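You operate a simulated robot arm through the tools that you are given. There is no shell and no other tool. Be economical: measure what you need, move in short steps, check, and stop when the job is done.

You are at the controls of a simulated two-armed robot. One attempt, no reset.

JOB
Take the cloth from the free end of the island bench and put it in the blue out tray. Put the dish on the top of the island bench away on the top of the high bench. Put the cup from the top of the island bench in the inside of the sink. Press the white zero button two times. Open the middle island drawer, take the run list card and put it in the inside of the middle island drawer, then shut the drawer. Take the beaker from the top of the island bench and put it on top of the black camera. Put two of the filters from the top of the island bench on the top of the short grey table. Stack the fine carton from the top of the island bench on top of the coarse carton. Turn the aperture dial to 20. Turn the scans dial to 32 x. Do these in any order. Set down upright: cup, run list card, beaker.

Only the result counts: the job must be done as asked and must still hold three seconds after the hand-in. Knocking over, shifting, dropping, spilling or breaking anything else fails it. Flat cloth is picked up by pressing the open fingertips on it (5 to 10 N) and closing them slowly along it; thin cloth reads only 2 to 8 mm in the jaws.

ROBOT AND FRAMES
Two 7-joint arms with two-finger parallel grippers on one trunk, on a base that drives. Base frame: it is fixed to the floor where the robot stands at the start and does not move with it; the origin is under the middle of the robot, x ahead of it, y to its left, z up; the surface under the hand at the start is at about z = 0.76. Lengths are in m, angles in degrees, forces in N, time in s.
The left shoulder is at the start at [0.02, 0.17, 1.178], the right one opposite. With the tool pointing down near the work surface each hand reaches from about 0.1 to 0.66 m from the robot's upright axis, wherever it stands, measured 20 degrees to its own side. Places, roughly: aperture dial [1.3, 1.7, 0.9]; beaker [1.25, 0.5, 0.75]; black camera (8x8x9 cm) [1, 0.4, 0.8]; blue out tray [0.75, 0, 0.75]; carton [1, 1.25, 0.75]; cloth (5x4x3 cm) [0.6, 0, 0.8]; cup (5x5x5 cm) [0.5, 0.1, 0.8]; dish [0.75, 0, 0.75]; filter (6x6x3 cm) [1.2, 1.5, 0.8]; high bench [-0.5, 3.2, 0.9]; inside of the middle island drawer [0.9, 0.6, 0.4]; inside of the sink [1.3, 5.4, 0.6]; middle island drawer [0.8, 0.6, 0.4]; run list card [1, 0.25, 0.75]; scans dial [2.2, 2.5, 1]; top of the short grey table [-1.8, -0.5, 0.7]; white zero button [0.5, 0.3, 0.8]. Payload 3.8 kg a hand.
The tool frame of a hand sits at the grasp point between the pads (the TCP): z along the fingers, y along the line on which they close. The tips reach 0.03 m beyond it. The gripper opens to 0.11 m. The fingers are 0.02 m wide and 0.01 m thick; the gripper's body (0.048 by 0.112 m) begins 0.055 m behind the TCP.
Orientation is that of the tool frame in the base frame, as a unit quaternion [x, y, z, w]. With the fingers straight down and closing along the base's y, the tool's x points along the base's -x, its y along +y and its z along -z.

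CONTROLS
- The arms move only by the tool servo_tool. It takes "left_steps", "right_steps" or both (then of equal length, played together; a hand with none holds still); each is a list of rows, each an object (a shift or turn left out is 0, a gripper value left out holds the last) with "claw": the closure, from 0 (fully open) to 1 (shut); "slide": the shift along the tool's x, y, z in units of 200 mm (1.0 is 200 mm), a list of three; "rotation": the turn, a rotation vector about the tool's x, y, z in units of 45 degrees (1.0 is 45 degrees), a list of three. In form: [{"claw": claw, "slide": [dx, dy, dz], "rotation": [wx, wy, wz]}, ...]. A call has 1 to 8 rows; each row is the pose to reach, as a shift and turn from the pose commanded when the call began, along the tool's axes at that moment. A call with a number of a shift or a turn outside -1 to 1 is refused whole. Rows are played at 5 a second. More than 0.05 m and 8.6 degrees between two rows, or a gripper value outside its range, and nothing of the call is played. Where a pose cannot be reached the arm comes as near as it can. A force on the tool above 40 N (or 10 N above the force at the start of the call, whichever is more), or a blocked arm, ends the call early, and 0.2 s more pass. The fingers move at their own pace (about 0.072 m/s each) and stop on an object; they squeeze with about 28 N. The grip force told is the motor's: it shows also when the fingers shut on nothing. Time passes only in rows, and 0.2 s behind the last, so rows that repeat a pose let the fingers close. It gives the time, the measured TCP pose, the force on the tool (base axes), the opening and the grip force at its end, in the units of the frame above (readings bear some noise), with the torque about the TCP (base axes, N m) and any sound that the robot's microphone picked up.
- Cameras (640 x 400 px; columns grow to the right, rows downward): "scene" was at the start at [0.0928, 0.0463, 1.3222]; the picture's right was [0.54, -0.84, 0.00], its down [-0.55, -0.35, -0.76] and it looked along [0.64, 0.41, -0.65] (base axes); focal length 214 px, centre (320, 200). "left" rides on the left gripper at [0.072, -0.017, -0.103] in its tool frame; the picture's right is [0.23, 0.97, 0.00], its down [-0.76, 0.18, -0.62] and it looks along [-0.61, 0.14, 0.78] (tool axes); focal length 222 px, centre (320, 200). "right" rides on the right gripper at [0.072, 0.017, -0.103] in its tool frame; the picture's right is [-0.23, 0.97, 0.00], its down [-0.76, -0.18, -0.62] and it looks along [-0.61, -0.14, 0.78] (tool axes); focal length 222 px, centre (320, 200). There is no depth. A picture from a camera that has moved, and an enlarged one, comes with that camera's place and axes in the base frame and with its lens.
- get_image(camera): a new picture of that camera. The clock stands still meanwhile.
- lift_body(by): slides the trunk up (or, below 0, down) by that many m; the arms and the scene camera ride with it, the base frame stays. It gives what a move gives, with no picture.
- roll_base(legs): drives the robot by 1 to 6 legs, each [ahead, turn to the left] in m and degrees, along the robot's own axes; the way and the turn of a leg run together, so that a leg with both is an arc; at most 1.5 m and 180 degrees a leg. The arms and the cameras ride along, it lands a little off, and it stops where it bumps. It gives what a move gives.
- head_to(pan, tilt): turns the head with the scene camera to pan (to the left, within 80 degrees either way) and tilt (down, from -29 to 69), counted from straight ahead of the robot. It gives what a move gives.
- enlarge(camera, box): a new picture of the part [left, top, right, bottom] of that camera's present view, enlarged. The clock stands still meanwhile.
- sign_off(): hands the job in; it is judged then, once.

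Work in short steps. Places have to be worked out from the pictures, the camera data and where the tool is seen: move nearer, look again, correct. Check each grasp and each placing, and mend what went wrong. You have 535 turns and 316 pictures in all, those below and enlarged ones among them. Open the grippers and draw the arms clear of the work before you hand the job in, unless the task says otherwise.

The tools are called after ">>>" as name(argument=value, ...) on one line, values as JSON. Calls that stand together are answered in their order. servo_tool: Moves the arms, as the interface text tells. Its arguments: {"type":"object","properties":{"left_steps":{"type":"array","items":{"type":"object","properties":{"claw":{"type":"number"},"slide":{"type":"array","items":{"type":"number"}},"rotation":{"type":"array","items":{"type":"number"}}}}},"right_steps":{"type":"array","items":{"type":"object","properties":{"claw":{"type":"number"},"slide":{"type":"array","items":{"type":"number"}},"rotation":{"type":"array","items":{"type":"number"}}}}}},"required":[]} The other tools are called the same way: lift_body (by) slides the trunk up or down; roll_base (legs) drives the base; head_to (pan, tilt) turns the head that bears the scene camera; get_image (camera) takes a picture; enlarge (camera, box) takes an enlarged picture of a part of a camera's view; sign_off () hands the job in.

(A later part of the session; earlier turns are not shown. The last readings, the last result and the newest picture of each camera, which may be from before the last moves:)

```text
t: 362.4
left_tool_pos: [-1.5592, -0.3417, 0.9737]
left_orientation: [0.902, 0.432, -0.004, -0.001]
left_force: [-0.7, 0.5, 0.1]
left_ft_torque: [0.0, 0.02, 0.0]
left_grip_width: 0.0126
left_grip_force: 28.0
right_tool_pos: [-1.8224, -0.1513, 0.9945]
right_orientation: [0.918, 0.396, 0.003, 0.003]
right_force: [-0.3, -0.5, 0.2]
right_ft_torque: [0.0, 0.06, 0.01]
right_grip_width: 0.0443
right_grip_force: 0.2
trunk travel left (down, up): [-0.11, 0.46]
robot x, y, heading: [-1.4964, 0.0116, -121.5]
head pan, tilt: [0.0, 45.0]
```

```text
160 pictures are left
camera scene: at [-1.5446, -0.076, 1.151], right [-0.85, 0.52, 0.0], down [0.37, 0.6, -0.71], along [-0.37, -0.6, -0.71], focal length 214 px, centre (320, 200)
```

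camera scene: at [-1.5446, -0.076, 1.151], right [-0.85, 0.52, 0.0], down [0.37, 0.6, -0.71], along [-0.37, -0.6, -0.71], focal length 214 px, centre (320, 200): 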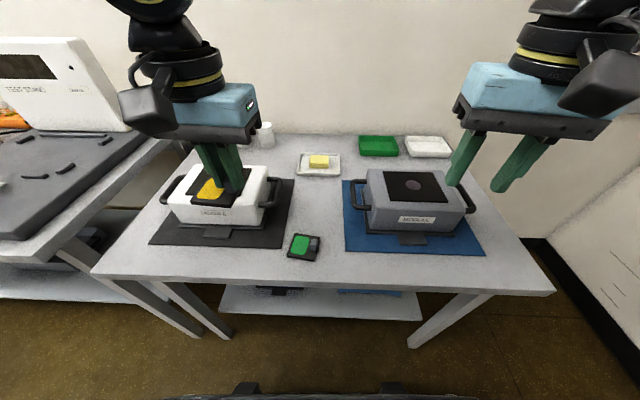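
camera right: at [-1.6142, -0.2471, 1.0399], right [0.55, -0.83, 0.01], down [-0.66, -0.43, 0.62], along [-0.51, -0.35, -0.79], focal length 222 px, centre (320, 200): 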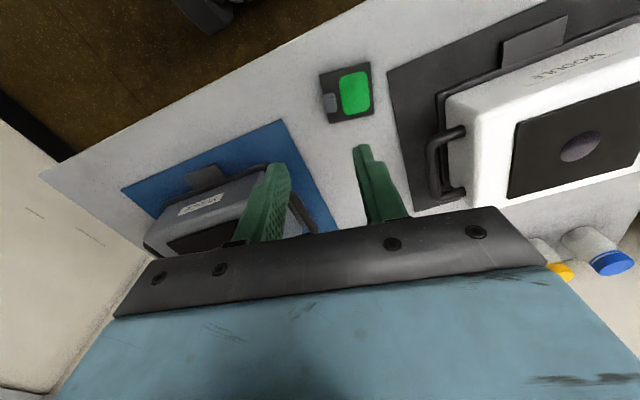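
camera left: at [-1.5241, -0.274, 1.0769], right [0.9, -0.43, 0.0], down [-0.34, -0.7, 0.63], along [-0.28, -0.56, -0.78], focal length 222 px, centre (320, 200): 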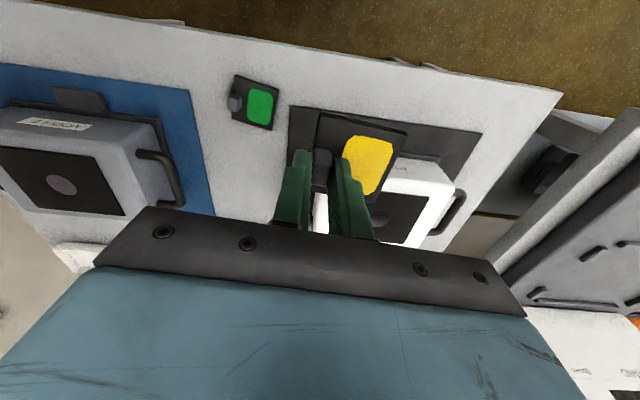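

The free strip in front of the left mat is ~7 cm deep. I align the plate with the table edge, come back 1.5 cm, and lower.

>>> servo_tool(left_steps=[{"slide": [0.075, 0, 0.1], "rotation": [0, 0, -0.14]}, {"slide": [0.075, 0, 0.3], "rotation": [0, 0, -0.14]}, {"slide": [0.075, 0, 0.5], "rotation": [0, 0, -0.14]}, {"slide": [0.075, 0, 0.7], "rotation": [0, 0, -0.14]}, {"slide": [0.075, 0, 0.85], "rotation": [0, 0, -0.14]}])

>>> enlarge(camera="left", box=[220, 20, 500, 220])

>>> enlarge(camera="scene", box=[150, 170, 350, 300])

```text
t: 363.6
left_tool_pos: [-1.5498, -0.3283, 0.8019]
left_orientation: [0.877, 0.481, -0.002, 0.0]
left_force: [-0.2, -0.6, 0.3]
left_ft_torque: [0.01, -0.03, -0.02]
left_grip_width: 0.0128
left_grip_force: 27.9
right_tool_pos: [-1.8228, -0.151, 0.9943]
right_orientation: [0.918, 0.397, 0.003, 0.003]
right_force: [1.2, 0.3, -0.8]
right_ft_torque: [0.0, 0.0, 0.0]
right_grip_width: 0.0439
right_grip_force: 0.1
trunk travel left (down, up): [-0.11, 0.46]
robot x, y, heading: [-1.4938, 0.0108, -121.7]
head pan, tilt: [0.0, 45.0]
```

```text
2.00 times, centred on (360, 120) of left
camera zoom: at [-1.5228, -0.2583, 0.906], right [0.94, -0.33, 0.0], down [-0.26, -0.74, 0.62], along [-0.21, -0.59, -0.78], focal length 444 px, centre (240, 360)
```

zoom: 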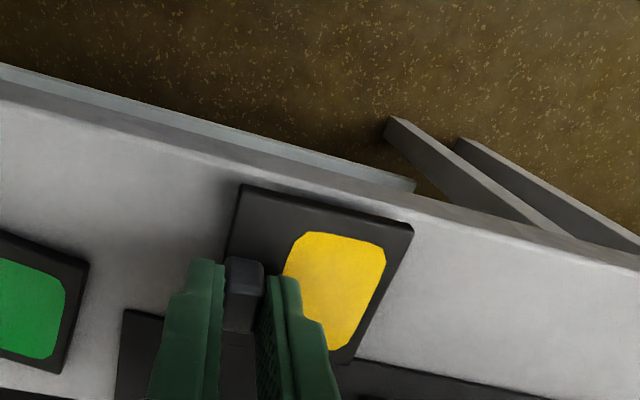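

```text
3.08 times, centred on (250, 235) of scene
camera zoom: at [-1.5448, -0.0761, 1.1509], right [-0.85, 0.52, 0.0], down [0.37, 0.6, -0.71], along [-0.37, -0.6, -0.71], focal length 660 px, centre (535, 92)
```

zoom: 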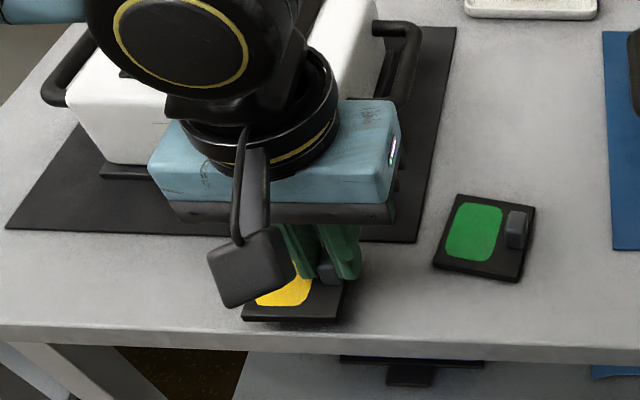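

The plate is flush with the table edge; I move 1.2 cm further in so it sits between edge and mat, then lower to contact.

>>> servo_tool(left_steps=[{"slide": [-0.058, 0, 0]}, {"slide": [-0.058, 0, 0.07]}, {"slide": [-0.058, 0, 0.1]}, {"slide": [-0.058, 0, 0.115]}, {"slide": [-0.058, 0, 0.125]}])

```text
t: 364.8
left_tool_pos: [-1.5524, -0.3395, 0.7838]
left_orientation: [0.878, 0.479, -0.004, -0.002]
left_force: [-7.8, 8.9, 16.4]
left_ft_torque: [-0.27, 0.31, -0.15]
left_grip_width: 0.0129
left_grip_force: 28.3
left hand out of reach, approached as far as the arm can: row 3, 4, 5
right_tool_pos: [-1.8216, -0.15, 0.9938]
right_orientation: [0.918, 0.397, 0.004, 0.004]
right_force: [0.0, 0.3, 1.0]
right_ft_torque: [-0.02, 0.02, -0.01]
right_grip_width: 0.0441
right_grip_force: 0.1
trunk travel left (down, up): [-0.11, 0.46]
robot x, y, heading: [-1.4914, 0.0105, -121.7]
head pan, tilt: [0.0, 45.0]
```

Contact signs but an out-of-reach flag; I look.

>>> enlarge(camera="left", box=[220, 40, 460, 220])

>>> get_image(camera="scene")

```text
2.22 times, centred on (340, 130) of left
camera zoom: at [-1.5252, -0.2683, 0.8867], right [0.94, -0.34, -0.01], down [-0.26, -0.74, 0.63], along [-0.22, -0.59, -0.78], focal length 494 px, centre (276, 356)
```

zoom: 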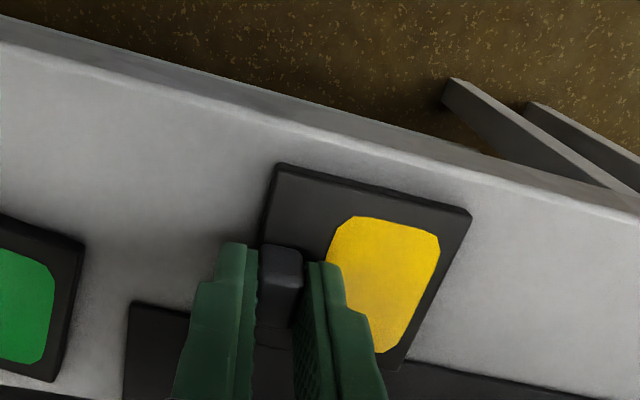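

```text
156 pictures are left
camera scene: at [-1.5455, -0.0742, 1.1511], right [-0.85, 0.52, 0.0], down [0.37, 0.6, -0.71], along [-0.37, -0.6, -0.71], focal length 214 px, centre (320, 200)
```

scene: 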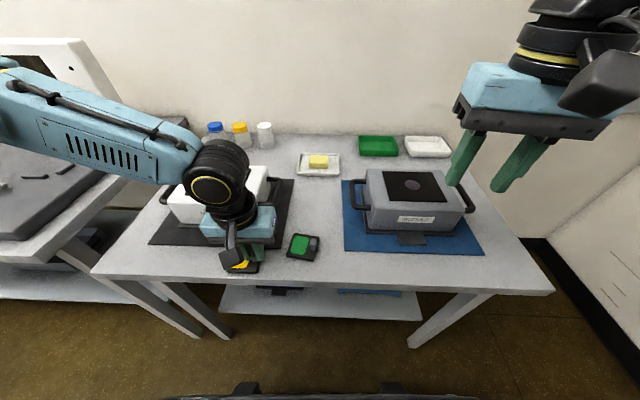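

The plate is at the table (the sideways force is friction from the arm's limit). I release and lift.

>>> servo_tool(left_steps=[{"claw": 0.9}, {"claw": 0.75}, {"claw": 0.6}, {"claw": 0.6}, {"claw": 0.6, "slide": [0, 0, -0.2]}, {"slide": [0, 0, -0.4]}, {"slide": [0, 0, -0.6]}, {"slide": [0, 0, -0.8]}])

>>> enlarge(camera="scene", box=[180, 190, 380, 300])

>>> get_image(camera="left")

```text
t: 366.6
left_tool_pos: [-1.5499, -0.3382, 0.9403]
left_orientation: [0.877, 0.481, -0.001, -0.001]
left_force: [0.5, -0.1, -0.7]
left_ft_torque: [0.02, -0.03, -0.04]
left_grip_width: 0.0441
left_grip_force: 0.1
right_tool_pos: [-1.8217, -0.1508, 0.9943]
right_orientation: [0.918, 0.397, 0.002, 0.003]
right_force: [-0.3, -0.9, -0.4]
right_ft_torque: [0.0, -0.01, -0.04]
right_grip_width: 0.044
right_grip_force: 0.0
trunk travel left (down, up): [-0.11, 0.46]
robot x, y, heading: [-1.4963, 0.0145, -121.6]
head pan, tilt: [0.0, 45.0]
```

```text
3.20 times, centred on (280, 245) of scene
camera zoom: at [-1.5447, -0.0756, 1.151], right [-0.85, 0.52, 0.0], down [0.37, 0.6, -0.71], along [-0.37, -0.6, -0.71], focal length 686 px, centre (448, 56)
```

zoom: 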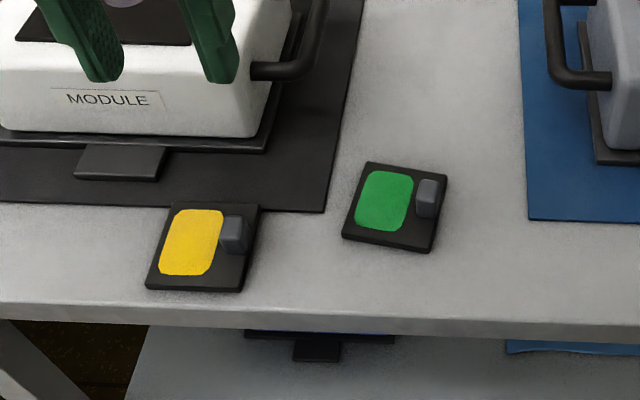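

```text
154 pictures are left
camera left: at [-1.5228, -0.2669, 1.0457], right [0.94, -0.33, 0.0], down [-0.26, -0.74, 0.62], along [-0.21, -0.59, -0.78], focal length 222 px, centre (320, 200)
```

left: 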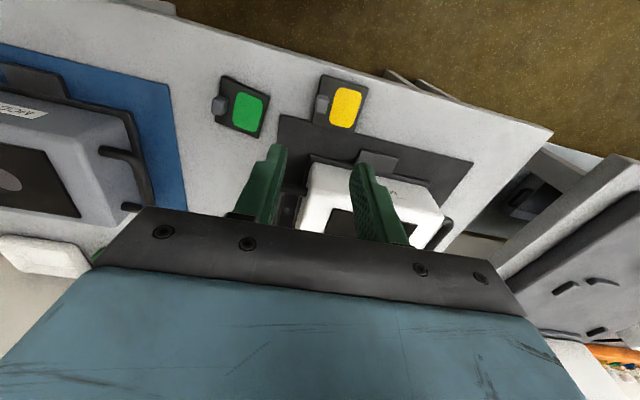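

Both filters are on the table, but yellow's rear edge just meets the mat. I regrip it and pull it 1 cm towards the edge to be sure it lies on the table itself.

>>> servo_tool(left_steps=[{"slide": [0, 0, 0.2]}, {"slide": [0, 0, 0.4]}, {"slide": [0, 0, 0.6]}, {"slide": [0, 0, 0.77]}, {"slide": [0, 0, 0.77], "claw": 0.8}, {"slide": [0, 0, 0.77], "claw": 1}, {"slide": [0, 0, 0.77], "claw": 1}])

>>> servo_tool(left_steps=[{"slide": [0, 0, -0.03]}, {"slide": [0.03, 0, -0.04]}, {"slide": [0.055, 0, -0.04]}, {"slide": [0.055, 0, -0.02]}, {"slide": [0.055, 0, 0]}, {"slide": [0.055, 0, 0.015]}])

```text
t: 368.2
left_tool_pos: [-1.5518, -0.3423, 0.7883]
left_orientation: [0.877, 0.48, -0.002, -0.001]
left_force: [-0.4, 0.5, -0.5]
left_ft_torque: [0.03, 0.02, -0.01]
left_grip_width: 0.0125
left_grip_force: 28.1
right_tool_pos: [-1.8219, -0.1511, 0.9944]
right_orientation: [0.918, 0.397, 0.004, 0.003]
right_force: [0.8, -0.1, 0.4]
right_ft_torque: [-0.02, 0.0, 0.01]
right_grip_width: 0.044
right_grip_force: 0.1
trunk travel left (down, up): [-0.11, 0.46]
robot x, y, heading: [-1.4938, 0.011, -121.7]
head pan, tilt: [0.0, 45.0]
```

```text
t: 369.6
left_tool_pos: [-1.5462, -0.3302, 0.7857]
left_orientation: [0.877, 0.48, -0.003, 0.0]
left_force: [1.4, -0.2, 15.6]
left_ft_torque: [0.38, -0.39, -0.03]
left_grip_width: 0.0129
left_grip_force: 27.8
right_tool_pos: [-1.8225, -0.1505, 0.995]
right_orientation: [0.918, 0.397, 0.003, 0.004]
right_force: [-0.3, -0.9, 0.6]
right_ft_torque: [0.01, 0.03, -0.03]
right_grip_width: 0.0439
right_grip_force: 0.1
trunk travel left (down, up): [-0.11, 0.46]
robot x, y, heading: [-1.4907, 0.0116, -121.6]
head pan, tilt: [0.0, 45.0]
```

Contact at 16 N, 1 cm nearer. I release, lift and check.

>>> servo_tool(left_steps=[{"claw": 0.9}, {"claw": 0.7}, {"claw": 0.6}, {"claw": 0.6}, {"claw": 0.6, "slide": [0, 0, -0.2]}, {"slide": [0, 0, -0.4]}, {"slide": [0, 0, -0.6]}, {"slide": [0, 0, -0.8]}])

>>> enlarge(camera="scene", box=[180, 190, 380, 300])

```text
t: 371.4
left_tool_pos: [-1.5428, -0.3308, 0.9455]
left_orientation: [0.877, 0.48, -0.002, 0.0]
left_force: [0.3, -0.1, -0.5]
left_ft_torque: [-0.01, -0.03, -0.01]
left_grip_width: 0.0439
left_grip_force: 0.2
right_tool_pos: [-1.8222, -0.151, 0.9947]
right_orientation: [0.918, 0.397, 0.003, 0.003]
right_force: [-0.6, -1.5, -0.3]
right_ft_torque: [0.0, 0.04, -0.01]
right_grip_width: 0.0442
right_grip_force: 0.0
trunk travel left (down, up): [-0.11, 0.46]
robot x, y, heading: [-1.4928, 0.012, -121.7]
head pan, tilt: [0.0, 45.0]
```

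```text
3.20 times, centred on (280, 245) of scene
camera zoom: at [-1.5447, -0.0755, 1.151], right [-0.85, 0.52, 0.0], down [0.37, 0.6, -0.71], along [-0.37, -0.6, -0.71], focal length 686 px, centre (448, 56)
```

zoom: 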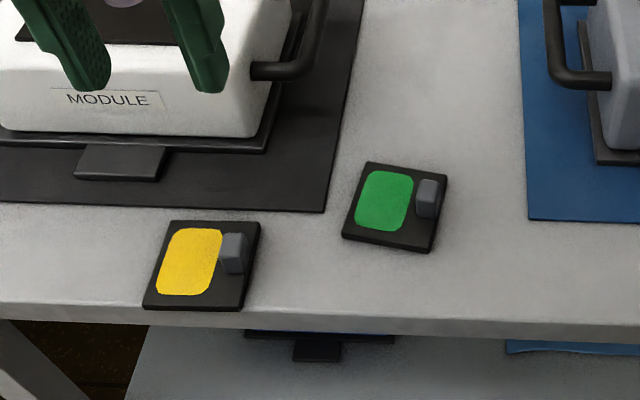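

I zoom to verify its margin to the edge.

>>> enlarge(camera="scene", box=[215, 250, 275, 300])

```text
8.00 times, centred on (245, 275) of scene
camera zoom: at [-1.5447, -0.0755, 1.151], right [-0.85, 0.52, 0.0], down [0.37, 0.6, -0.71], along [-0.37, -0.6, -0.71], focal length 1716 px, centre (920, -400)
```

zoom: 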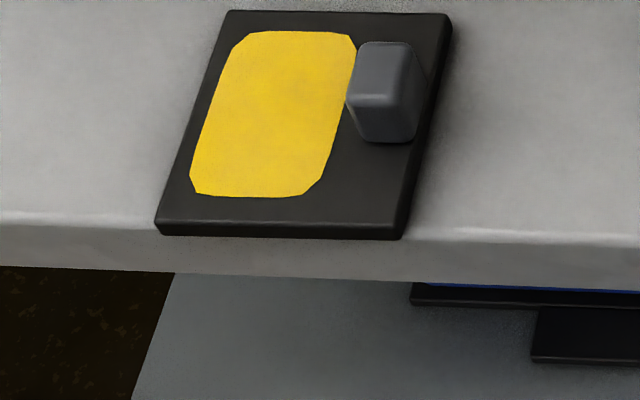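

Flush with the edge but stable, centre well inside. Next I go to the island's right side for the beaker and the card: raise, back off, and drive across the free end.

>>> lift_body(by=0.15)

>>> roll_base(legs=[[-0.4, 0], [0, 89], [1.4, 0]])

>>> head_to(pan=20, tilt=20)

>>> get_image(camera="scene")

```text
t: 373.1
left_tool_pos: [-1.5428, -0.3311, 1.0951]
left_orientation: [0.877, 0.48, -0.002, -0.001]
left_force: [0.1, 0.2, 0.8]
left_ft_torque: [0.02, -0.01, -0.04]
left_grip_width: 0.0439
left_grip_force: 0.0
right_tool_pos: [-1.823, -0.1512, 1.1443]
right_orientation: [0.918, 0.397, 0.004, 0.004]
right_force: [-0.6, 0.3, -0.6]
right_ft_torque: [0.03, 0.0, 0.03]
right_grip_width: 0.044
right_grip_force: 0.1
trunk travel left (down, up): [-0.26, 0.31]
robot x, y, heading: [-1.4914, 0.0105, -121.6]
head pan, tilt: [0.0, 45.0]
```

```text
t: 386.1
left_tool_pos: [0.2603, -0.4348, 1.0948]
left_orientation: [0.283, 0.959, -0.002, 0.001]
left_force: [-0.5, 0.4, 0.3]
left_ft_torque: [0.02, 0.0, 0.04]
left_grip_width: 0.0441
left_grip_force: 0.1
right_tool_pos: [0.0775, -0.7138, 1.145]
right_orientation: [0.37, 0.929, 0.005, 0.001]
right_force: [0.3, 0.0, -0.3]
right_ft_torque: [-0.01, -0.01, -0.02]
right_grip_width: 0.044
right_grip_force: 0.0
trunk travel left (down, up): [-0.26, 0.31]
robot x, y, heading: [-0.0795, -0.3826, -31.6]
head pan, tilt: [0.0, 45.0]
```

```text
t: 387.0
left_tool_pos: [0.2595, -0.4347, 1.0959]
left_orientation: [0.282, 0.959, -0.002, 0.001]
left_force: [0.1, -0.4, 1.4]
left_ft_torque: [0.01, -0.05, -0.01]
left_grip_width: 0.0439
left_grip_force: 0.1
right_tool_pos: [0.0786, -0.7136, 1.1438]
right_orientation: [0.37, 0.929, 0.005, 0.001]
right_force: [0.1, -0.7, 0.4]
right_ft_torque: [0.01, 0.02, 0.04]
right_grip_width: 0.0439
right_grip_force: 0.0
trunk travel left (down, up): [-0.26, 0.31]
robot x, y, heading: [-0.084, -0.3875, -31.6]
head pan, tilt: [20.0, 20.0]
```

```text
151 pictures are left
camera scene: at [0.027, -0.4121, 1.3396], right [-0.2, -0.98, 0.0], down [-0.34, 0.07, -0.94], along [0.92, -0.19, -0.34], focal length 214 px, centre (320, 200)
```

scene: 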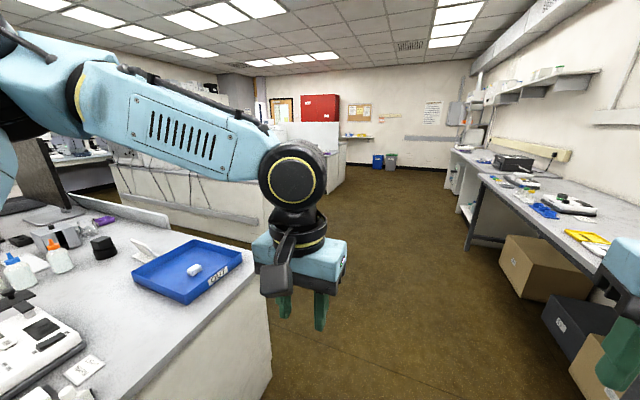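

Clear. I go on along the free end and turn into the right-hand aisle.

>>> roll_base(legs=[[1.33, 0], [0, 89]])

>>> head_to(pan=15, tilt=25)

>>> get_image(camera="scene")

```text
t: 397.4
left_tool_pos: [1.1017, -0.7393, 1.0947]
left_orientation: [-0.47, 0.883, -0.002, 0.001]
left_force: [0.2, -1.3, -0.4]
left_ft_torque: [0.01, -0.02, -0.01]
left_grip_width: 0.044
left_grip_force: 0.0
right_tool_pos: [1.3766, -0.9248, 1.1447]
right_orientation: [-0.385, 0.923, 0.004, -0.002]
right_force: [0.0, 0.2, 0.5]
right_ft_torque: [-0.02, -0.01, -0.02]
right_grip_width: 0.0441
right_grip_force: 0.0
trunk travel left (down, up): [-0.26, 0.31]
robot x, y, heading: [1.0438, -1.0807, 57.2]
head pan, tilt: [20.0, 20.0]
```

```text
t: 398.1
left_tool_pos: [1.103, -0.7393, 1.0948]
left_orientation: [-0.469, 0.883, 0.0, 0.002]
left_force: [0.4, 0.1, -0.1]
left_ft_torque: [-0.04, 0.0, -0.02]
left_grip_width: 0.0442
left_grip_force: 0.1
right_tool_pos: [1.3768, -0.9254, 1.1445]
right_orientation: [-0.385, 0.923, 0.004, -0.002]
right_force: [-0.3, -0.6, 0.6]
right_ft_torque: [0.05, -0.01, 0.01]
right_grip_width: 0.0439
right_grip_force: 0.0
trunk travel left (down, up): [-0.26, 0.31]
robot x, y, heading: [1.0458, -1.0776, 56.7]
head pan, tilt: [15.0, 25.0]
```

```text
150 pictures are left
camera scene: at [1.0836, -0.9737, 1.3316], right [0.95, -0.31, 0.0], down [-0.13, -0.4, -0.91], along [0.28, 0.86, -0.42], focal length 214 px, centre (320, 200)
```

scene: 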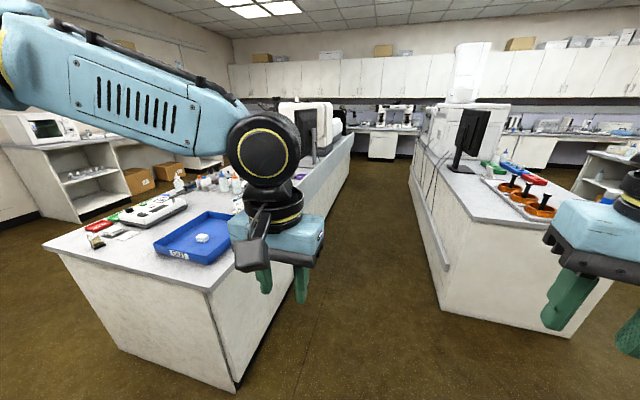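

The aisle is ~1 m wide and free. I drive in level with the camera and turn to face the island.

>>> roll_base(legs=[[1.4, 0], [0, 90]])

>>> head_to(pan=0, tilt=40)

>>> get_image(camera="scene")

```text
t: 408.8
left_tool_pos: [1.4605, 0.1653, 1.0951]
left_orientation: [0.953, -0.303, 0.001, -0.002]
left_force: [0.4, 0.1, -1.1]
left_ft_torque: [0.0, 0.01, -0.04]
left_grip_width: 0.0436
left_grip_force: 0.2
right_tool_pos: [1.6549, 0.4359, 1.1445]
right_orientation: [0.921, -0.391, -0.001, 0.004]
right_force: [-0.1, -0.8, -0.1]
right_ft_torque: [0.0, 0.0, -0.01]
right_grip_width: 0.044
right_grip_force: 0.2
trunk travel left (down, up): [-0.26, 0.31]
robot x, y, heading: [1.7997, 0.0988, 145.8]
head pan, tilt: [15.0, 25.0]
```

```text
t: 409.6
left_tool_pos: [1.4607, 0.1662, 1.0945]
left_orientation: [0.953, -0.303, -0.001, -0.002]
left_force: [0.2, -0.2, 0.0]
left_ft_torque: [0.01, 0.03, 0.03]
left_grip_width: 0.0439
left_grip_force: 0.2
right_tool_pos: [1.654, 0.4368, 1.1445]
right_orientation: [0.921, -0.39, 0.0, 0.004]
right_force: [-0.5, 0.3, 0.0]
right_ft_torque: [0.01, -0.01, -0.02]
right_grip_width: 0.0441
right_grip_force: 0.1
trunk travel left (down, up): [-0.26, 0.31]
robot x, y, heading: [1.7994, 0.0962, 145.8]
head pan, tilt: [0.0, 40.0]
```

```text
149 pictures are left
camera scene: at [1.7138, 0.158, 1.3083], right [0.56, 0.83, 0.0], down [0.53, -0.36, -0.77], along [-0.63, 0.43, -0.64], focal length 214 px, centre (320, 200)
```

scene: 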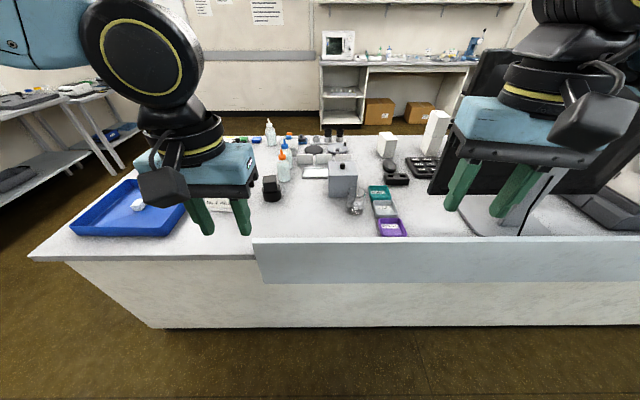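

I zoom in on the beaker, black camera and card area.

>>> enlarge(camera="scene", box=[200, 130, 420, 270])

```text
2.86 times, centred on (310, 200) of scene
camera zoom: at [1.7138, 0.158, 1.3083], right [0.56, 0.83, 0.0], down [0.53, -0.36, -0.77], along [-0.63, 0.43, -0.64], focal length 613 px, centre (349, 200)
```

zoom: 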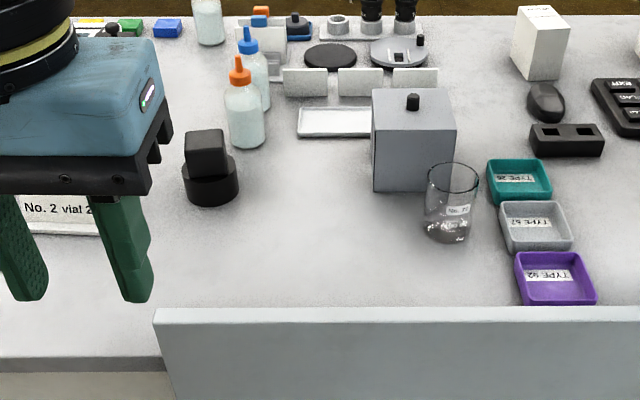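

Plan: right hand grips the beaker fore-aft (5 cm gap to the grey box behind). I pull the left hand back and up, turn the right hand's yaw, and roll 0.22 m closer.

>>> servo_tool(left_steps=[{"slide": [0.1, 0.05, -0.15]}, {"slide": [0.2, 0.1, -0.3]}, {"slide": [0.3, 0.15, -0.45]}, {"slide": [0.4, 0.2, -0.6]}, {"slide": [0.4, 0.2, -0.75]}, {"slide": [0.4, 0.2, -0.75]}], right_steps=[{"rotation": [0, 0, 0.167], "claw": 0}, {"rotation": [0, 0, 0.333]}, {"rotation": [0, 0, 0.5]}, {"rotation": [0, 0, 0.667]}, {"rotation": [0, 0, 0.833]}, {"rotation": [0, 0, 1]}])

>>> servo_tool(right_steps=[{"rotation": [0, 0, 0.167]}, {"rotation": [0, 0, 0.333]}, {"rotation": [0, 0, 0.5]}, {"rotation": [0, 0, 0.667]}, {"rotation": [0, 0, 0.74]}])

>>> roll_base(legs=[[0.22, 1]])

>>> lift_body(by=-0.12)

>>> get_image(camera="scene")

>>> get_image(camera="right")

```text
t: 411.0
left_tool_pos: [1.5023, 0.0846, 1.2438]
left_orientation: [0.953, -0.303, 0.0, -0.002]
left_force: [0.1, -0.3, -0.5]
left_ft_torque: [-0.01, 0.0, -0.01]
left_grip_width: 0.044
left_grip_force: 0.2
right_tool_pos: [1.6544, 0.4348, 1.1444]
right_orientation: [-0.701, 0.714, -0.002, -0.003]
right_force: [-0.6, -0.5, -0.3]
right_ft_torque: [-0.03, 0.0, -0.04]
right_grip_width: 0.1102
right_grip_force: 0.1
trunk travel left (down, up): [-0.26, 0.31]
robot x, y, heading: [1.7987, 0.0998, 145.8]
head pan, tilt: [0.0, 40.0]
```

```text
t: 412.2
left_tool_pos: [1.5031, 0.0852, 1.2436]
left_orientation: [0.953, -0.303, -0.001, -0.002]
left_force: [-0.8, 0.3, -0.3]
left_ft_torque: [0.02, 0.0, 0.01]
left_grip_width: 0.0438
left_grip_force: 0.1
right_tool_pos: [1.6542, 0.4344, 1.1449]
right_orientation: [-0.466, 0.885, -0.002, -0.004]
right_force: [0.1, -0.4, -0.3]
right_ft_torque: [-0.01, 0.0, 0.03]
right_grip_width: 0.1101
right_grip_force: 0.0
trunk travel left (down, up): [-0.26, 0.31]
robot x, y, heading: [1.7983, 0.1, 146.0]
head pan, tilt: [0.0, 40.0]
```

```text
t: 413.9
left_tool_pos: [1.3207, 0.2028, 1.2429]
left_orientation: [0.955, -0.297, 0.0, -0.002]
left_force: [-0.8, 0.5, -0.1]
left_ft_torque: [-0.01, -0.01, 0.0]
left_grip_width: 0.0442
left_grip_force: 0.1
right_tool_pos: [1.4685, 0.5549, 1.1438]
right_orientation: [-0.473, 0.881, -0.003, -0.004]
right_force: [-0.2, -0.3, -0.7]
right_ft_torque: [-0.03, -0.04, -0.01]
right_grip_width: 0.11
right_grip_force: 0.0
trunk travel left (down, up): [-0.26, 0.31]
robot x, y, heading: [1.6199, 0.2234, 146.4]
head pan, tilt: [0.0, 40.0]
```

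```text
t: 415.4
left_tool_pos: [1.323, 0.1999, 1.125]
left_orientation: [0.955, -0.296, 0.0, -0.002]
left_force: [-0.3, 0.5, -1.5]
left_ft_torque: [0.01, -0.02, -0.02]
left_grip_width: 0.044
left_grip_force: 0.1
right_tool_pos: [1.4683, 0.5547, 1.0254]
right_orientation: [-0.474, 0.88, -0.003, -0.004]
right_force: [0.1, 0.9, -0.1]
right_ft_torque: [0.02, 0.03, 0.02]
right_grip_width: 0.1101
right_grip_force: 0.1
trunk travel left (down, up): [-0.14, 0.43]
robot x, y, heading: [1.6177, 0.2175, 146.7]
head pan, tilt: [0.0, 40.0]
```

```text
147 pictures are left
camera scene: at [1.5324, 0.2779, 1.1883], right [0.55, 0.83, 0.0], down [0.54, -0.35, -0.77], along [-0.64, 0.42, -0.64], focal length 214 px, centre (320, 200)
```

scene: 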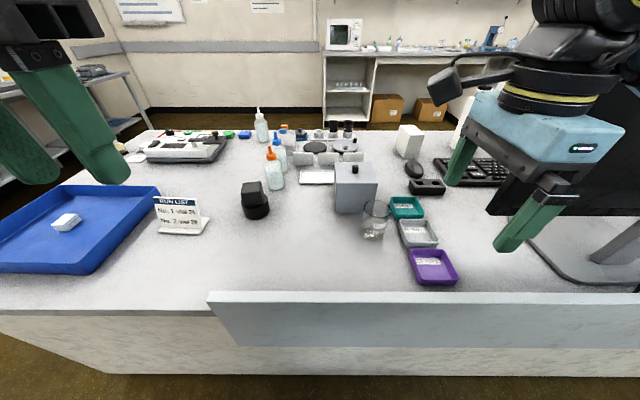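

```text
146 pictures are left
camera right: at [1.4161, 0.506, 1.1278], right [-0.69, 0.73, 0.0], down [0.57, 0.54, 0.62], along [0.45, 0.42, -0.79], focal length 222 px, centre (320, 200)
```

right: 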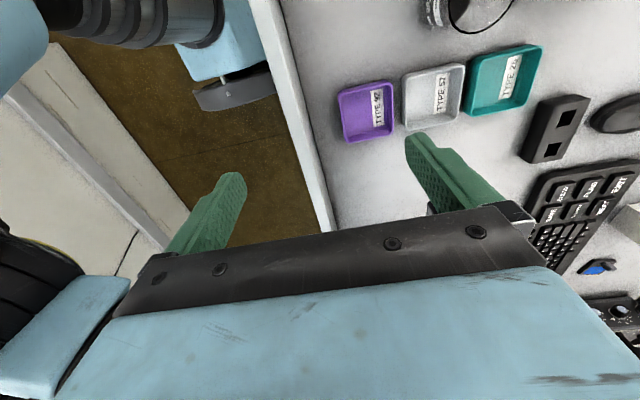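

Beaker at about (1.295, 0.599). I move the right hand above it.

>>> servo_tool(right_steps=[{"slide": [0.06, 0.17, 0]}, {"slide": [0.12, 0.34, 0]}, {"slide": [0.18, 0.51, 0.05]}, {"slide": [0.24, 0.68, 0.1]}, {"slide": [0.29, 0.843, 0.15]}])

>>> get_image(camera="right")

>>> enlarge(camera="scene", box=[300, 120, 460, 260])

```text
t: 416.6
left_tool_pos: [1.3212, 0.2024, 1.1236]
left_orientation: [0.955, -0.297, 0.0, -0.002]
left_force: [-0.5, -0.2, 0.6]
left_ft_torque: [0.0, 0.0, 0.03]
left_grip_width: 0.0439
left_grip_force: 0.0
right_tool_pos: [1.2964, 0.6011, 0.9946]
right_orientation: [-0.473, 0.881, -0.002, -0.003]
right_force: [-0.1, 0.0, -0.2]
right_ft_torque: [-0.02, -0.02, 0.01]
right_grip_width: 0.1098
right_grip_force: 0.0
trunk travel left (down, up): [-0.14, 0.43]
robot x, y, heading: [1.6186, 0.2195, 146.7]
head pan, tilt: [0.0, 40.0]
```

```text
145 pictures are left
camera right: at [1.2427, 0.5517, 1.0985], right [-0.69, 0.73, 0.0], down [0.57, 0.54, 0.62], along [0.45, 0.42, -0.79], focal length 222 px, centre (320, 200)
```

right: 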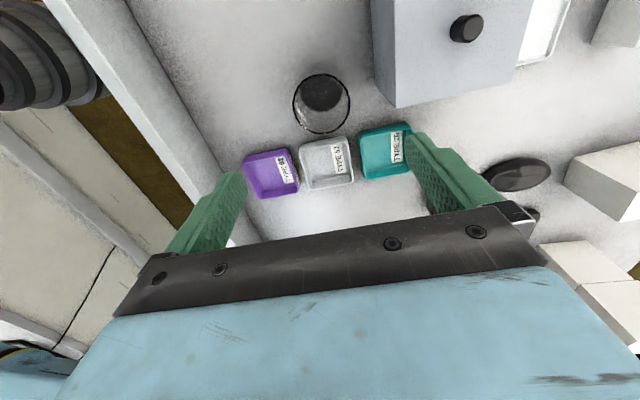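

```text
2.86 times, centred on (380, 190) of scene
camera zoom: at [1.5318, 0.2779, 1.1882], right [0.55, 0.83, 0.0], down [0.54, -0.35, -0.77], along [-0.64, 0.42, -0.64], focal length 613 px, centre (149, 229)
```

zoom: 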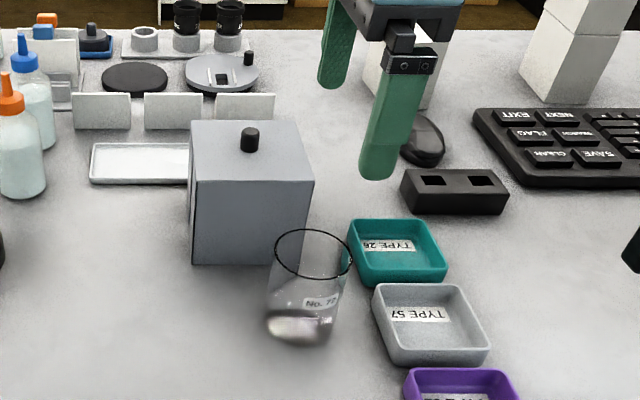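

Beaker rim at (1.291, 0.596). I correct, narrow the opening a little, and descend around it.

>>> servo_tool(right_steps=[{"slide": [0.035, 0.012, 0.15], "claw": 0.12}, {"slide": [0.035, 0.012, 0.35]}, {"slide": [0.035, 0.012, 0.5]}, {"slide": [0.035, 0.012, 0.65]}])

>>> get_image(camera="right")

>>> enlarge(camera="scene", box=[300, 120, 460, 260])

```text
t: 417.6
left_tool_pos: [1.3232, 0.2022, 1.1242]
left_orientation: [0.955, -0.296, -0.001, -0.002]
left_force: [-1.0, 0.5, 0.0]
left_ft_torque: [0.04, 0.01, 0.01]
left_grip_width: 0.0439
left_grip_force: 0.0
right_tool_pos: [1.2926, 0.5945, 0.8676]
right_orientation: [-0.473, 0.881, -0.003, -0.003]
right_force: [0.8, 0.8, 0.5]
right_ft_torque: [0.01, -0.02, 0.0]
right_grip_width: 0.0967
right_grip_force: 0.0
trunk travel left (down, up): [-0.14, 0.43]
robot x, y, heading: [1.6217, 0.2172, 146.2]
head pan, tilt: [0.0, 40.0]
```

```text
143 pictures are left
camera right: at [1.2381, 0.5458, 0.9696], right [-0.69, 0.73, 0.0], down [0.57, 0.54, 0.62], along [0.45, 0.42, -0.79], focal length 222 px, centre (320, 200)
```

right: 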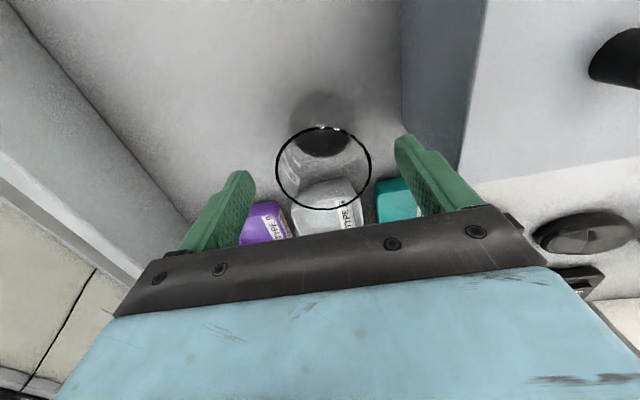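

```text
2.86 times, centred on (380, 190) of scene
camera zoom: at [1.5323, 0.2781, 1.1882], right [0.55, 0.83, 0.0], down [0.54, -0.35, -0.77], along [-0.64, 0.42, -0.64], focal length 613 px, centre (149, 229)
```

zoom: 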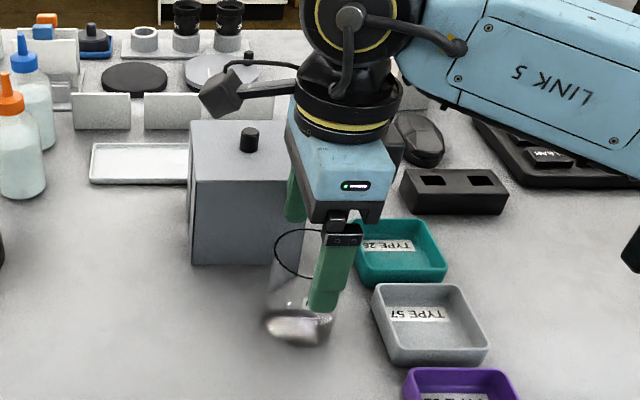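

Centred. I lower the rest and close gently on the glass.

>>> servo_tool(right_steps=[{"slide": [0.015, 0.02, 0.12]}, {"slide": [0.015, 0.02, 0.25]}, {"slide": [0.015, 0.02, 0.25], "claw": 0.25}, {"slide": [0.015, 0.02, 0.25], "claw": 0.35}, {"slide": [0.015, 0.02, 0.25], "claw": 0.45}, {"slide": [0.015, 0.02, 0.25], "claw": 0.6}, {"slide": [0.015, 0.02, 0.25], "claw": 0.8}, {"slide": [0.015, 0.02, 0.25], "claw": 1}])

>>> get_image(camera="right")

```text
t: 419.4
left_tool_pos: [1.3233, 0.2029, 1.1236]
left_orientation: [0.955, -0.296, 0.0, -0.002]
left_force: [0.2, 0.5, 0.6]
left_ft_torque: [0.03, 0.03, 0.0]
left_grip_width: 0.0442
left_grip_force: 0.1
right_tool_pos: [1.2851, 0.592, 0.8161]
right_orientation: [-0.473, 0.881, -0.001, -0.004]
right_force: [0.1, 0.1, -1.0]
right_ft_torque: [0.0, -0.01, -0.01]
right_grip_width: 0.0616
right_grip_force: 28.0
trunk travel left (down, up): [-0.14, 0.43]
robot x, y, heading: [1.6187, 0.2193, 146.7]
head pan, tilt: [0.0, 40.0]
```

```text
141 pictures are left
camera right: at [1.2321, 0.5434, 0.9196], right [-0.69, 0.73, 0.0], down [0.57, 0.54, 0.62], along [0.45, 0.42, -0.79], focal length 222 px, centre (320, 200)
```

right: 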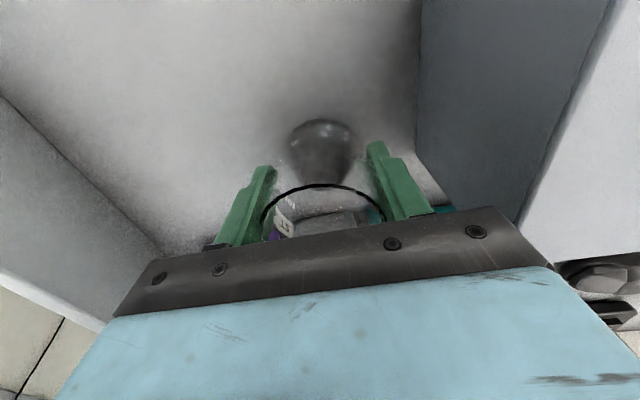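

Held at 62 mm. I lift the beaker and zoom on the black camera's top.

>>> servo_tool(right_steps=[{"slide": [0, 0, -0.1]}, {"slide": [0, 0, -0.25]}, {"slide": [0, 0, -0.45]}, {"slide": [0, 0, -0.65]}, {"slide": [0, 0, -0.85]}, {"slide": [0, 0, -0.95]}])

>>> enlarge(camera="scene", box=[140, 150, 300, 260])

>>> get_image(camera="scene")

```text
t: 420.8
left_tool_pos: [1.3218, 0.2022, 1.1235]
left_orientation: [0.955, -0.297, 0.0, -0.002]
left_force: [-0.7, -0.1, 0.4]
left_ft_torque: [-0.03, 0.01, -0.01]
left_grip_width: 0.0441
left_grip_force: 0.1
right_tool_pos: [1.2859, 0.5944, 1.0039]
right_orientation: [-0.473, 0.881, -0.002, -0.003]
right_force: [-0.4, 0.0, -0.7]
right_ft_torque: [-0.01, -0.04, 0.0]
right_grip_width: 0.0613
right_grip_force: 28.0
trunk travel left (down, up): [-0.14, 0.43]
robot x, y, heading: [1.6224, 0.2208, 146.7]
head pan, tilt: [0.0, 40.0]
```

```text
3.64 times, centred on (220, 205) of scene
camera zoom: at [1.5323, 0.278, 1.1882], right [0.55, 0.83, 0.0], down [0.54, -0.35, -0.77], along [-0.64, 0.42, -0.64], focal length 780 px, centre (684, 182)
```

zoom: 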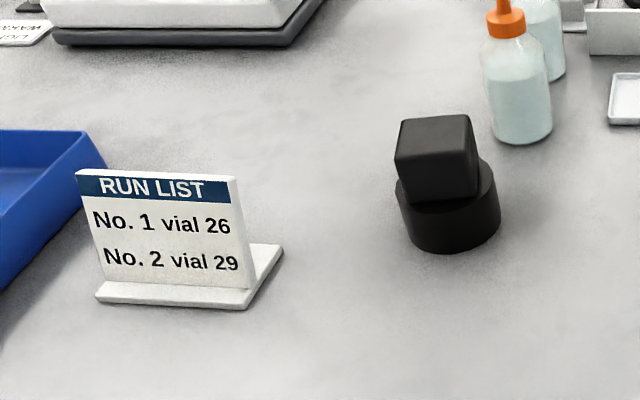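

```text
139 pictures are left
camera scene: at [1.5323, 0.278, 1.1882], right [0.55, 0.83, 0.0], down [0.54, -0.35, -0.77], along [-0.64, 0.42, -0.64], focal length 214 px, centre (320, 200)
```

scene: 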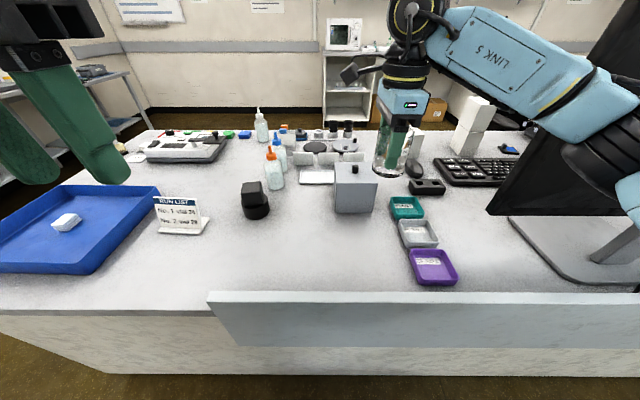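

The camera's top is at (1.058, 0.374), z ≈ 0.856. The right hand can't cross that far, so I shift the base 0.3 m along the aisle.

>>> roll_base(legs=[[-0.22, 0], [0, 90], [0.3, 0], [0, -90], [0.2, 0]])

>>> get_image(camera="scene")

```text
t: 432.8
left_tool_pos: [1.1679, -0.0371, 1.123]
left_orientation: [0.951, -0.309, 0.0, -0.002]
left_force: [1.2, 0.8, -0.2]
left_ft_torque: [-0.02, -0.03, -0.02]
left_grip_width: 0.0442
left_grip_force: 0.1
right_tool_pos: [1.143, 0.3543, 1.0047]
right_orientation: [-0.463, 0.887, -0.004, -0.004]
right_force: [0.2, 0.7, -1.1]
right_ft_torque: [-0.01, -0.01, 0.01]
right_grip_width: 0.0611
right_grip_force: 28.2
trunk travel left (down, up): [-0.14, 0.43]
robot x, y, heading: [1.4656, -0.0309, 145.2]
head pan, tilt: [0.0, 40.0]
```

```text
138 pictures are left
camera scene: at [1.3798, 0.0329, 1.1881], right [0.57, 0.82, 0.0], down [0.53, -0.37, -0.77], along [-0.63, 0.44, -0.64], focal length 214 px, centre (320, 200)
```

scene: 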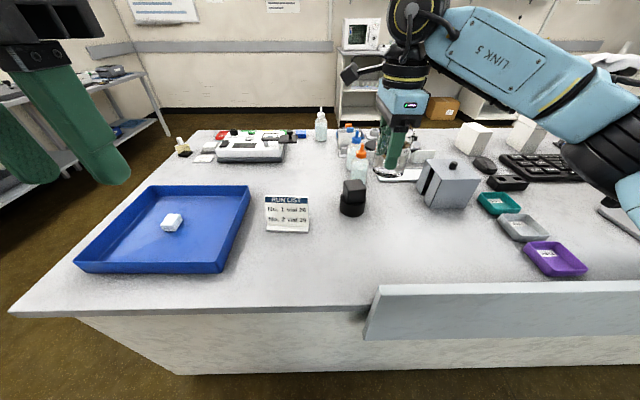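

I zoom on the camera again and look from the right hand.

>>> enlarge(camera="scene", box=[310, 140, 410, 230])

>>> get_image(camera="right")

```text
4.44 times, centred on (360, 185) of scene
camera zoom: at [1.3798, 0.0329, 1.1881], right [0.57, 0.82, 0.0], down [0.53, -0.37, -0.77], along [-0.63, 0.44, -0.64], focal length 953 px, centre (142, 267)
```

zoom: 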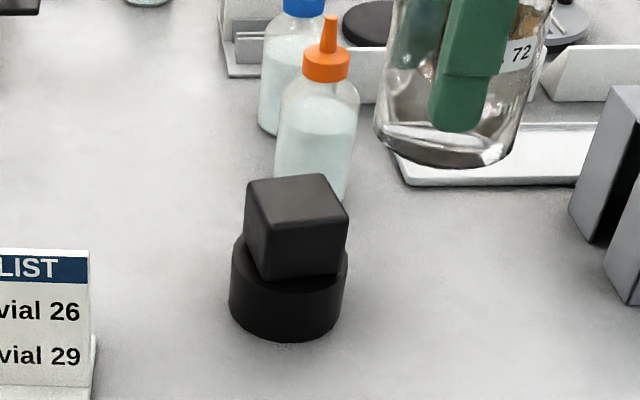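

```text
136 pictures are left
camera right: at [1.0874, 0.3071, 1.1076], right [-0.67, 0.74, 0.0], down [0.58, 0.53, 0.62], along [0.46, 0.41, -0.79], focal length 222 px, centre (320, 200)
```

right: 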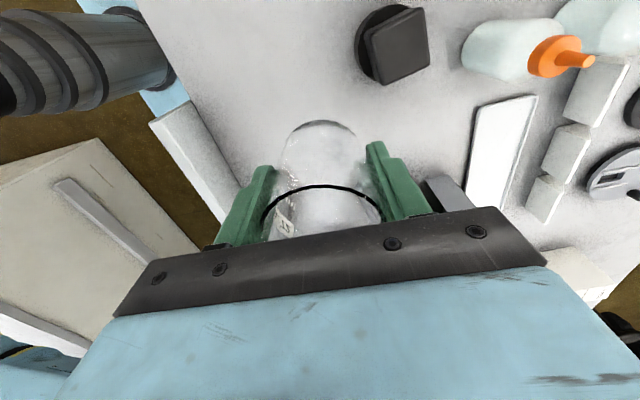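

Camera top centre ≈ (1.0515, 0.371). I move the beaker over it and stop ~2 cm above.

>>> servo_tool(right_steps=[{"slide": [0.05, 0.11, 0]}, {"slide": [0.1, 0.22, 0]}, {"slide": [0.15, 0.33, 0]}, {"slide": [0.193, 0.423, 0]}, {"slide": [0.193, 0.423, 0.15]}, {"slide": [0.193, 0.423, 0.3]}, {"slide": [0.193, 0.423, 0.36]}])

>>> get_image(camera="right")

>>> enlarge(camera="scene", box=[300, 130, 410, 230])

```text
t: 434.4
left_tool_pos: [1.169, -0.038, 1.1232]
left_orientation: [0.951, -0.309, 0.0, -0.002]
left_force: [1.1, -0.6, -0.6]
left_ft_torque: [0.01, -0.02, 0.01]
left_grip_width: 0.0439
left_grip_force: 0.1
right_tool_pos: [1.0508, 0.3687, 0.9329]
right_orientation: [-0.463, 0.887, -0.002, -0.004]
right_force: [-0.6, -0.7, -0.9]
right_ft_torque: [-0.04, -0.01, -0.01]
right_grip_width: 0.0606
right_grip_force: 28.1
trunk travel left (down, up): [-0.14, 0.43]
robot x, y, heading: [1.4679, -0.0243, 145.3]
head pan, tilt: [0.0, 40.0]
```

```text
135 pictures are left
camera right: at [0.9957, 0.322, 1.0367], right [-0.67, 0.74, 0.0], down [0.58, 0.53, 0.62], along [0.46, 0.41, -0.79], focal length 222 px, centre (320, 200)
```

right: 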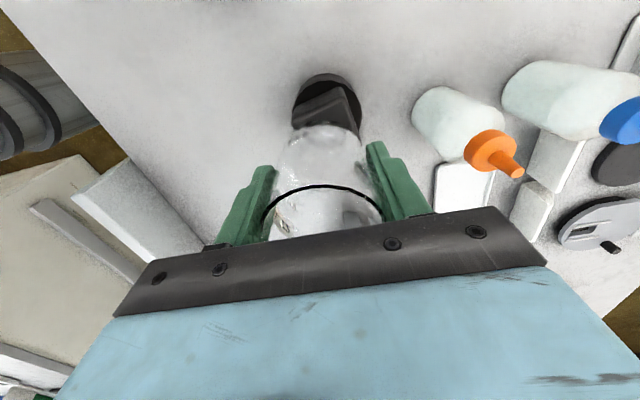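

```text
4.00 times, centred on (355, 180) of scene
camera zoom: at [1.3804, 0.0326, 1.1882], right [0.57, 0.82, 0.0], down [0.53, -0.37, -0.77], along [-0.63, 0.44, -0.64], focal length 858 px, centre (180, 280)
```

zoom: 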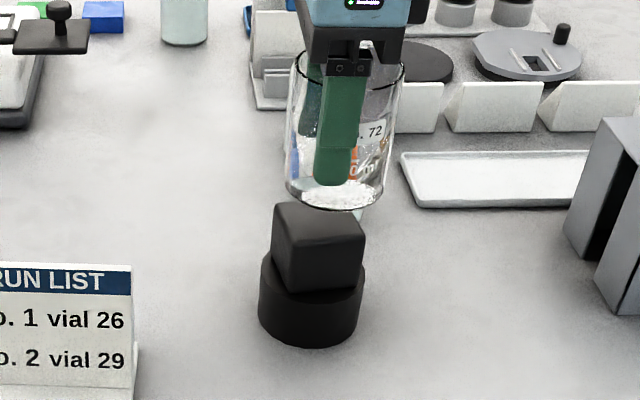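

Beaker is ~8 mm to the right and 5 mm near; I correct and lower gently to contact.

>>> servo_tool(right_steps=[{"slide": [0.035, 0.02, 0.03]}, {"slide": [0.035, 0.02, 0.07]}, {"slide": [0.035, 0.02, 0.09]}, {"slide": [0.035, 0.02, 0.1]}, {"slide": [0.035, 0.02, 0.11]}])

>>> enlarge(camera="scene", box=[310, 140, 400, 220])

```text
t: 435.6
left_tool_pos: [1.1698, -0.0379, 1.1239]
left_orientation: [0.951, -0.308, 0.0, -0.002]
left_force: [0.3, 0.5, -0.6]
left_ft_torque: [-0.04, -0.01, 0.01]
left_grip_width: 0.044
left_grip_force: 0.0
right_tool_pos: [1.042, 0.3671, 0.9113]
right_orientation: [-0.462, 0.887, -0.003, -0.004]
right_force: [0.9, 0.0, -0.2]
right_ft_torque: [0.01, -0.02, 0.01]
right_grip_width: 0.0607
right_grip_force: 28.0
trunk travel left (down, up): [-0.14, 0.43]
robot x, y, heading: [1.467, -0.0292, 145.1]
head pan, tilt: [0.0, 40.0]
```

```text
5.00 times, centred on (355, 180) of scene
camera zoom: at [1.3804, 0.0325, 1.1882], right [0.57, 0.82, 0.0], down [0.53, -0.37, -0.77], along [-0.63, 0.44, -0.64], focal length 1072 px, centre (145, 300)
```

zoom: 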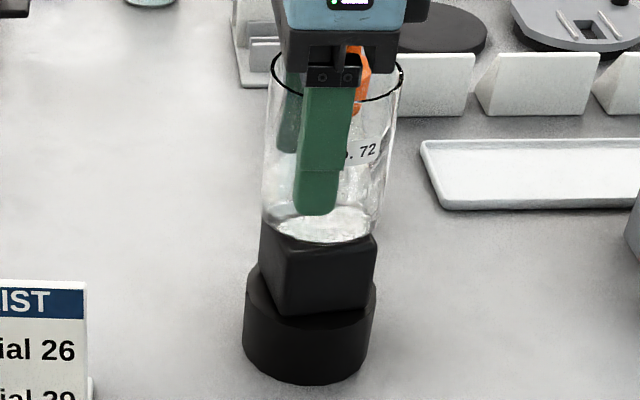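

Nearly on. A few mm forward and down to contact.

>>> servo_tool(right_steps=[{"slide": [0, 0.02, 0.01]}, {"slide": [0, 0.02, 0.02]}, {"slide": [0, 0.02, 0.03]}, {"slide": [0, 0.02, 0.04]}])

```text
t: 436.6
left_tool_pos: [1.1686, -0.0381, 1.1239]
left_orientation: [0.951, -0.308, -0.001, -0.002]
left_force: [-1.0, 0.7, -0.8]
left_ft_torque: [-0.01, 0.01, -0.01]
left_grip_width: 0.044
left_grip_force: 0.1
right_tool_pos: [1.0407, 0.3688, 0.9038]
right_orientation: [-0.463, 0.887, -0.002, -0.005]
right_force: [0.9, 0.2, 5.3]
right_ft_torque: [0.02, -0.13, -0.05]
right_grip_width: 0.0609
right_grip_force: 28.0
trunk travel left (down, up): [-0.14, 0.43]
robot x, y, heading: [1.4691, -0.0277, 145.0]
head pan, tilt: [0.0, 40.0]
```

Contact at 5 N. I check before release.

>>> enlarge(camera="scene", box=[310, 140, 400, 220])

>>> enlarge(camera="right", box=[240, 60, 400, 230])

```text
5.00 times, centred on (355, 180) of scene
camera zoom: at [1.3808, 0.0322, 1.1883], right [0.57, 0.82, 0.0], down [0.53, -0.37, -0.77], along [-0.63, 0.44, -0.64], focal length 1072 px, centre (145, 300)
```

zoom: 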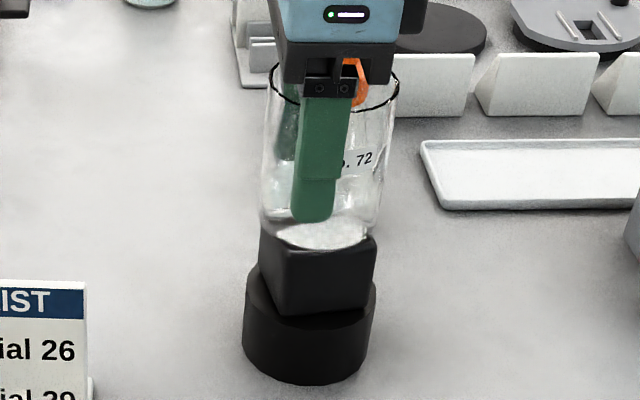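

```text
2.35 times, centred on (320, 145) of right
camera zoom: at [0.9855, 0.3213, 1.0075], right [-0.67, 0.74, 0.0], down [0.59, 0.53, 0.62], along [0.46, 0.41, -0.79], focal length 523 px, centre (320, 329)
```

zoom: 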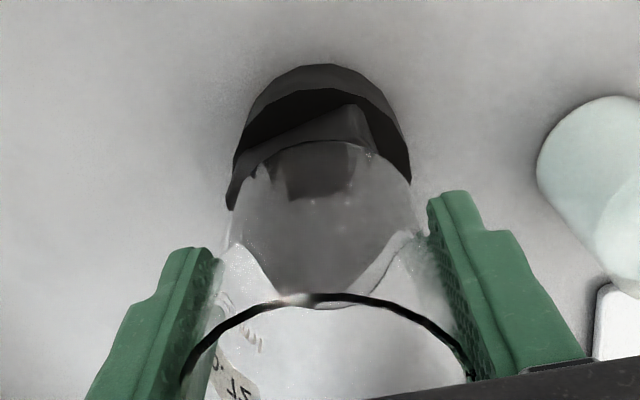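

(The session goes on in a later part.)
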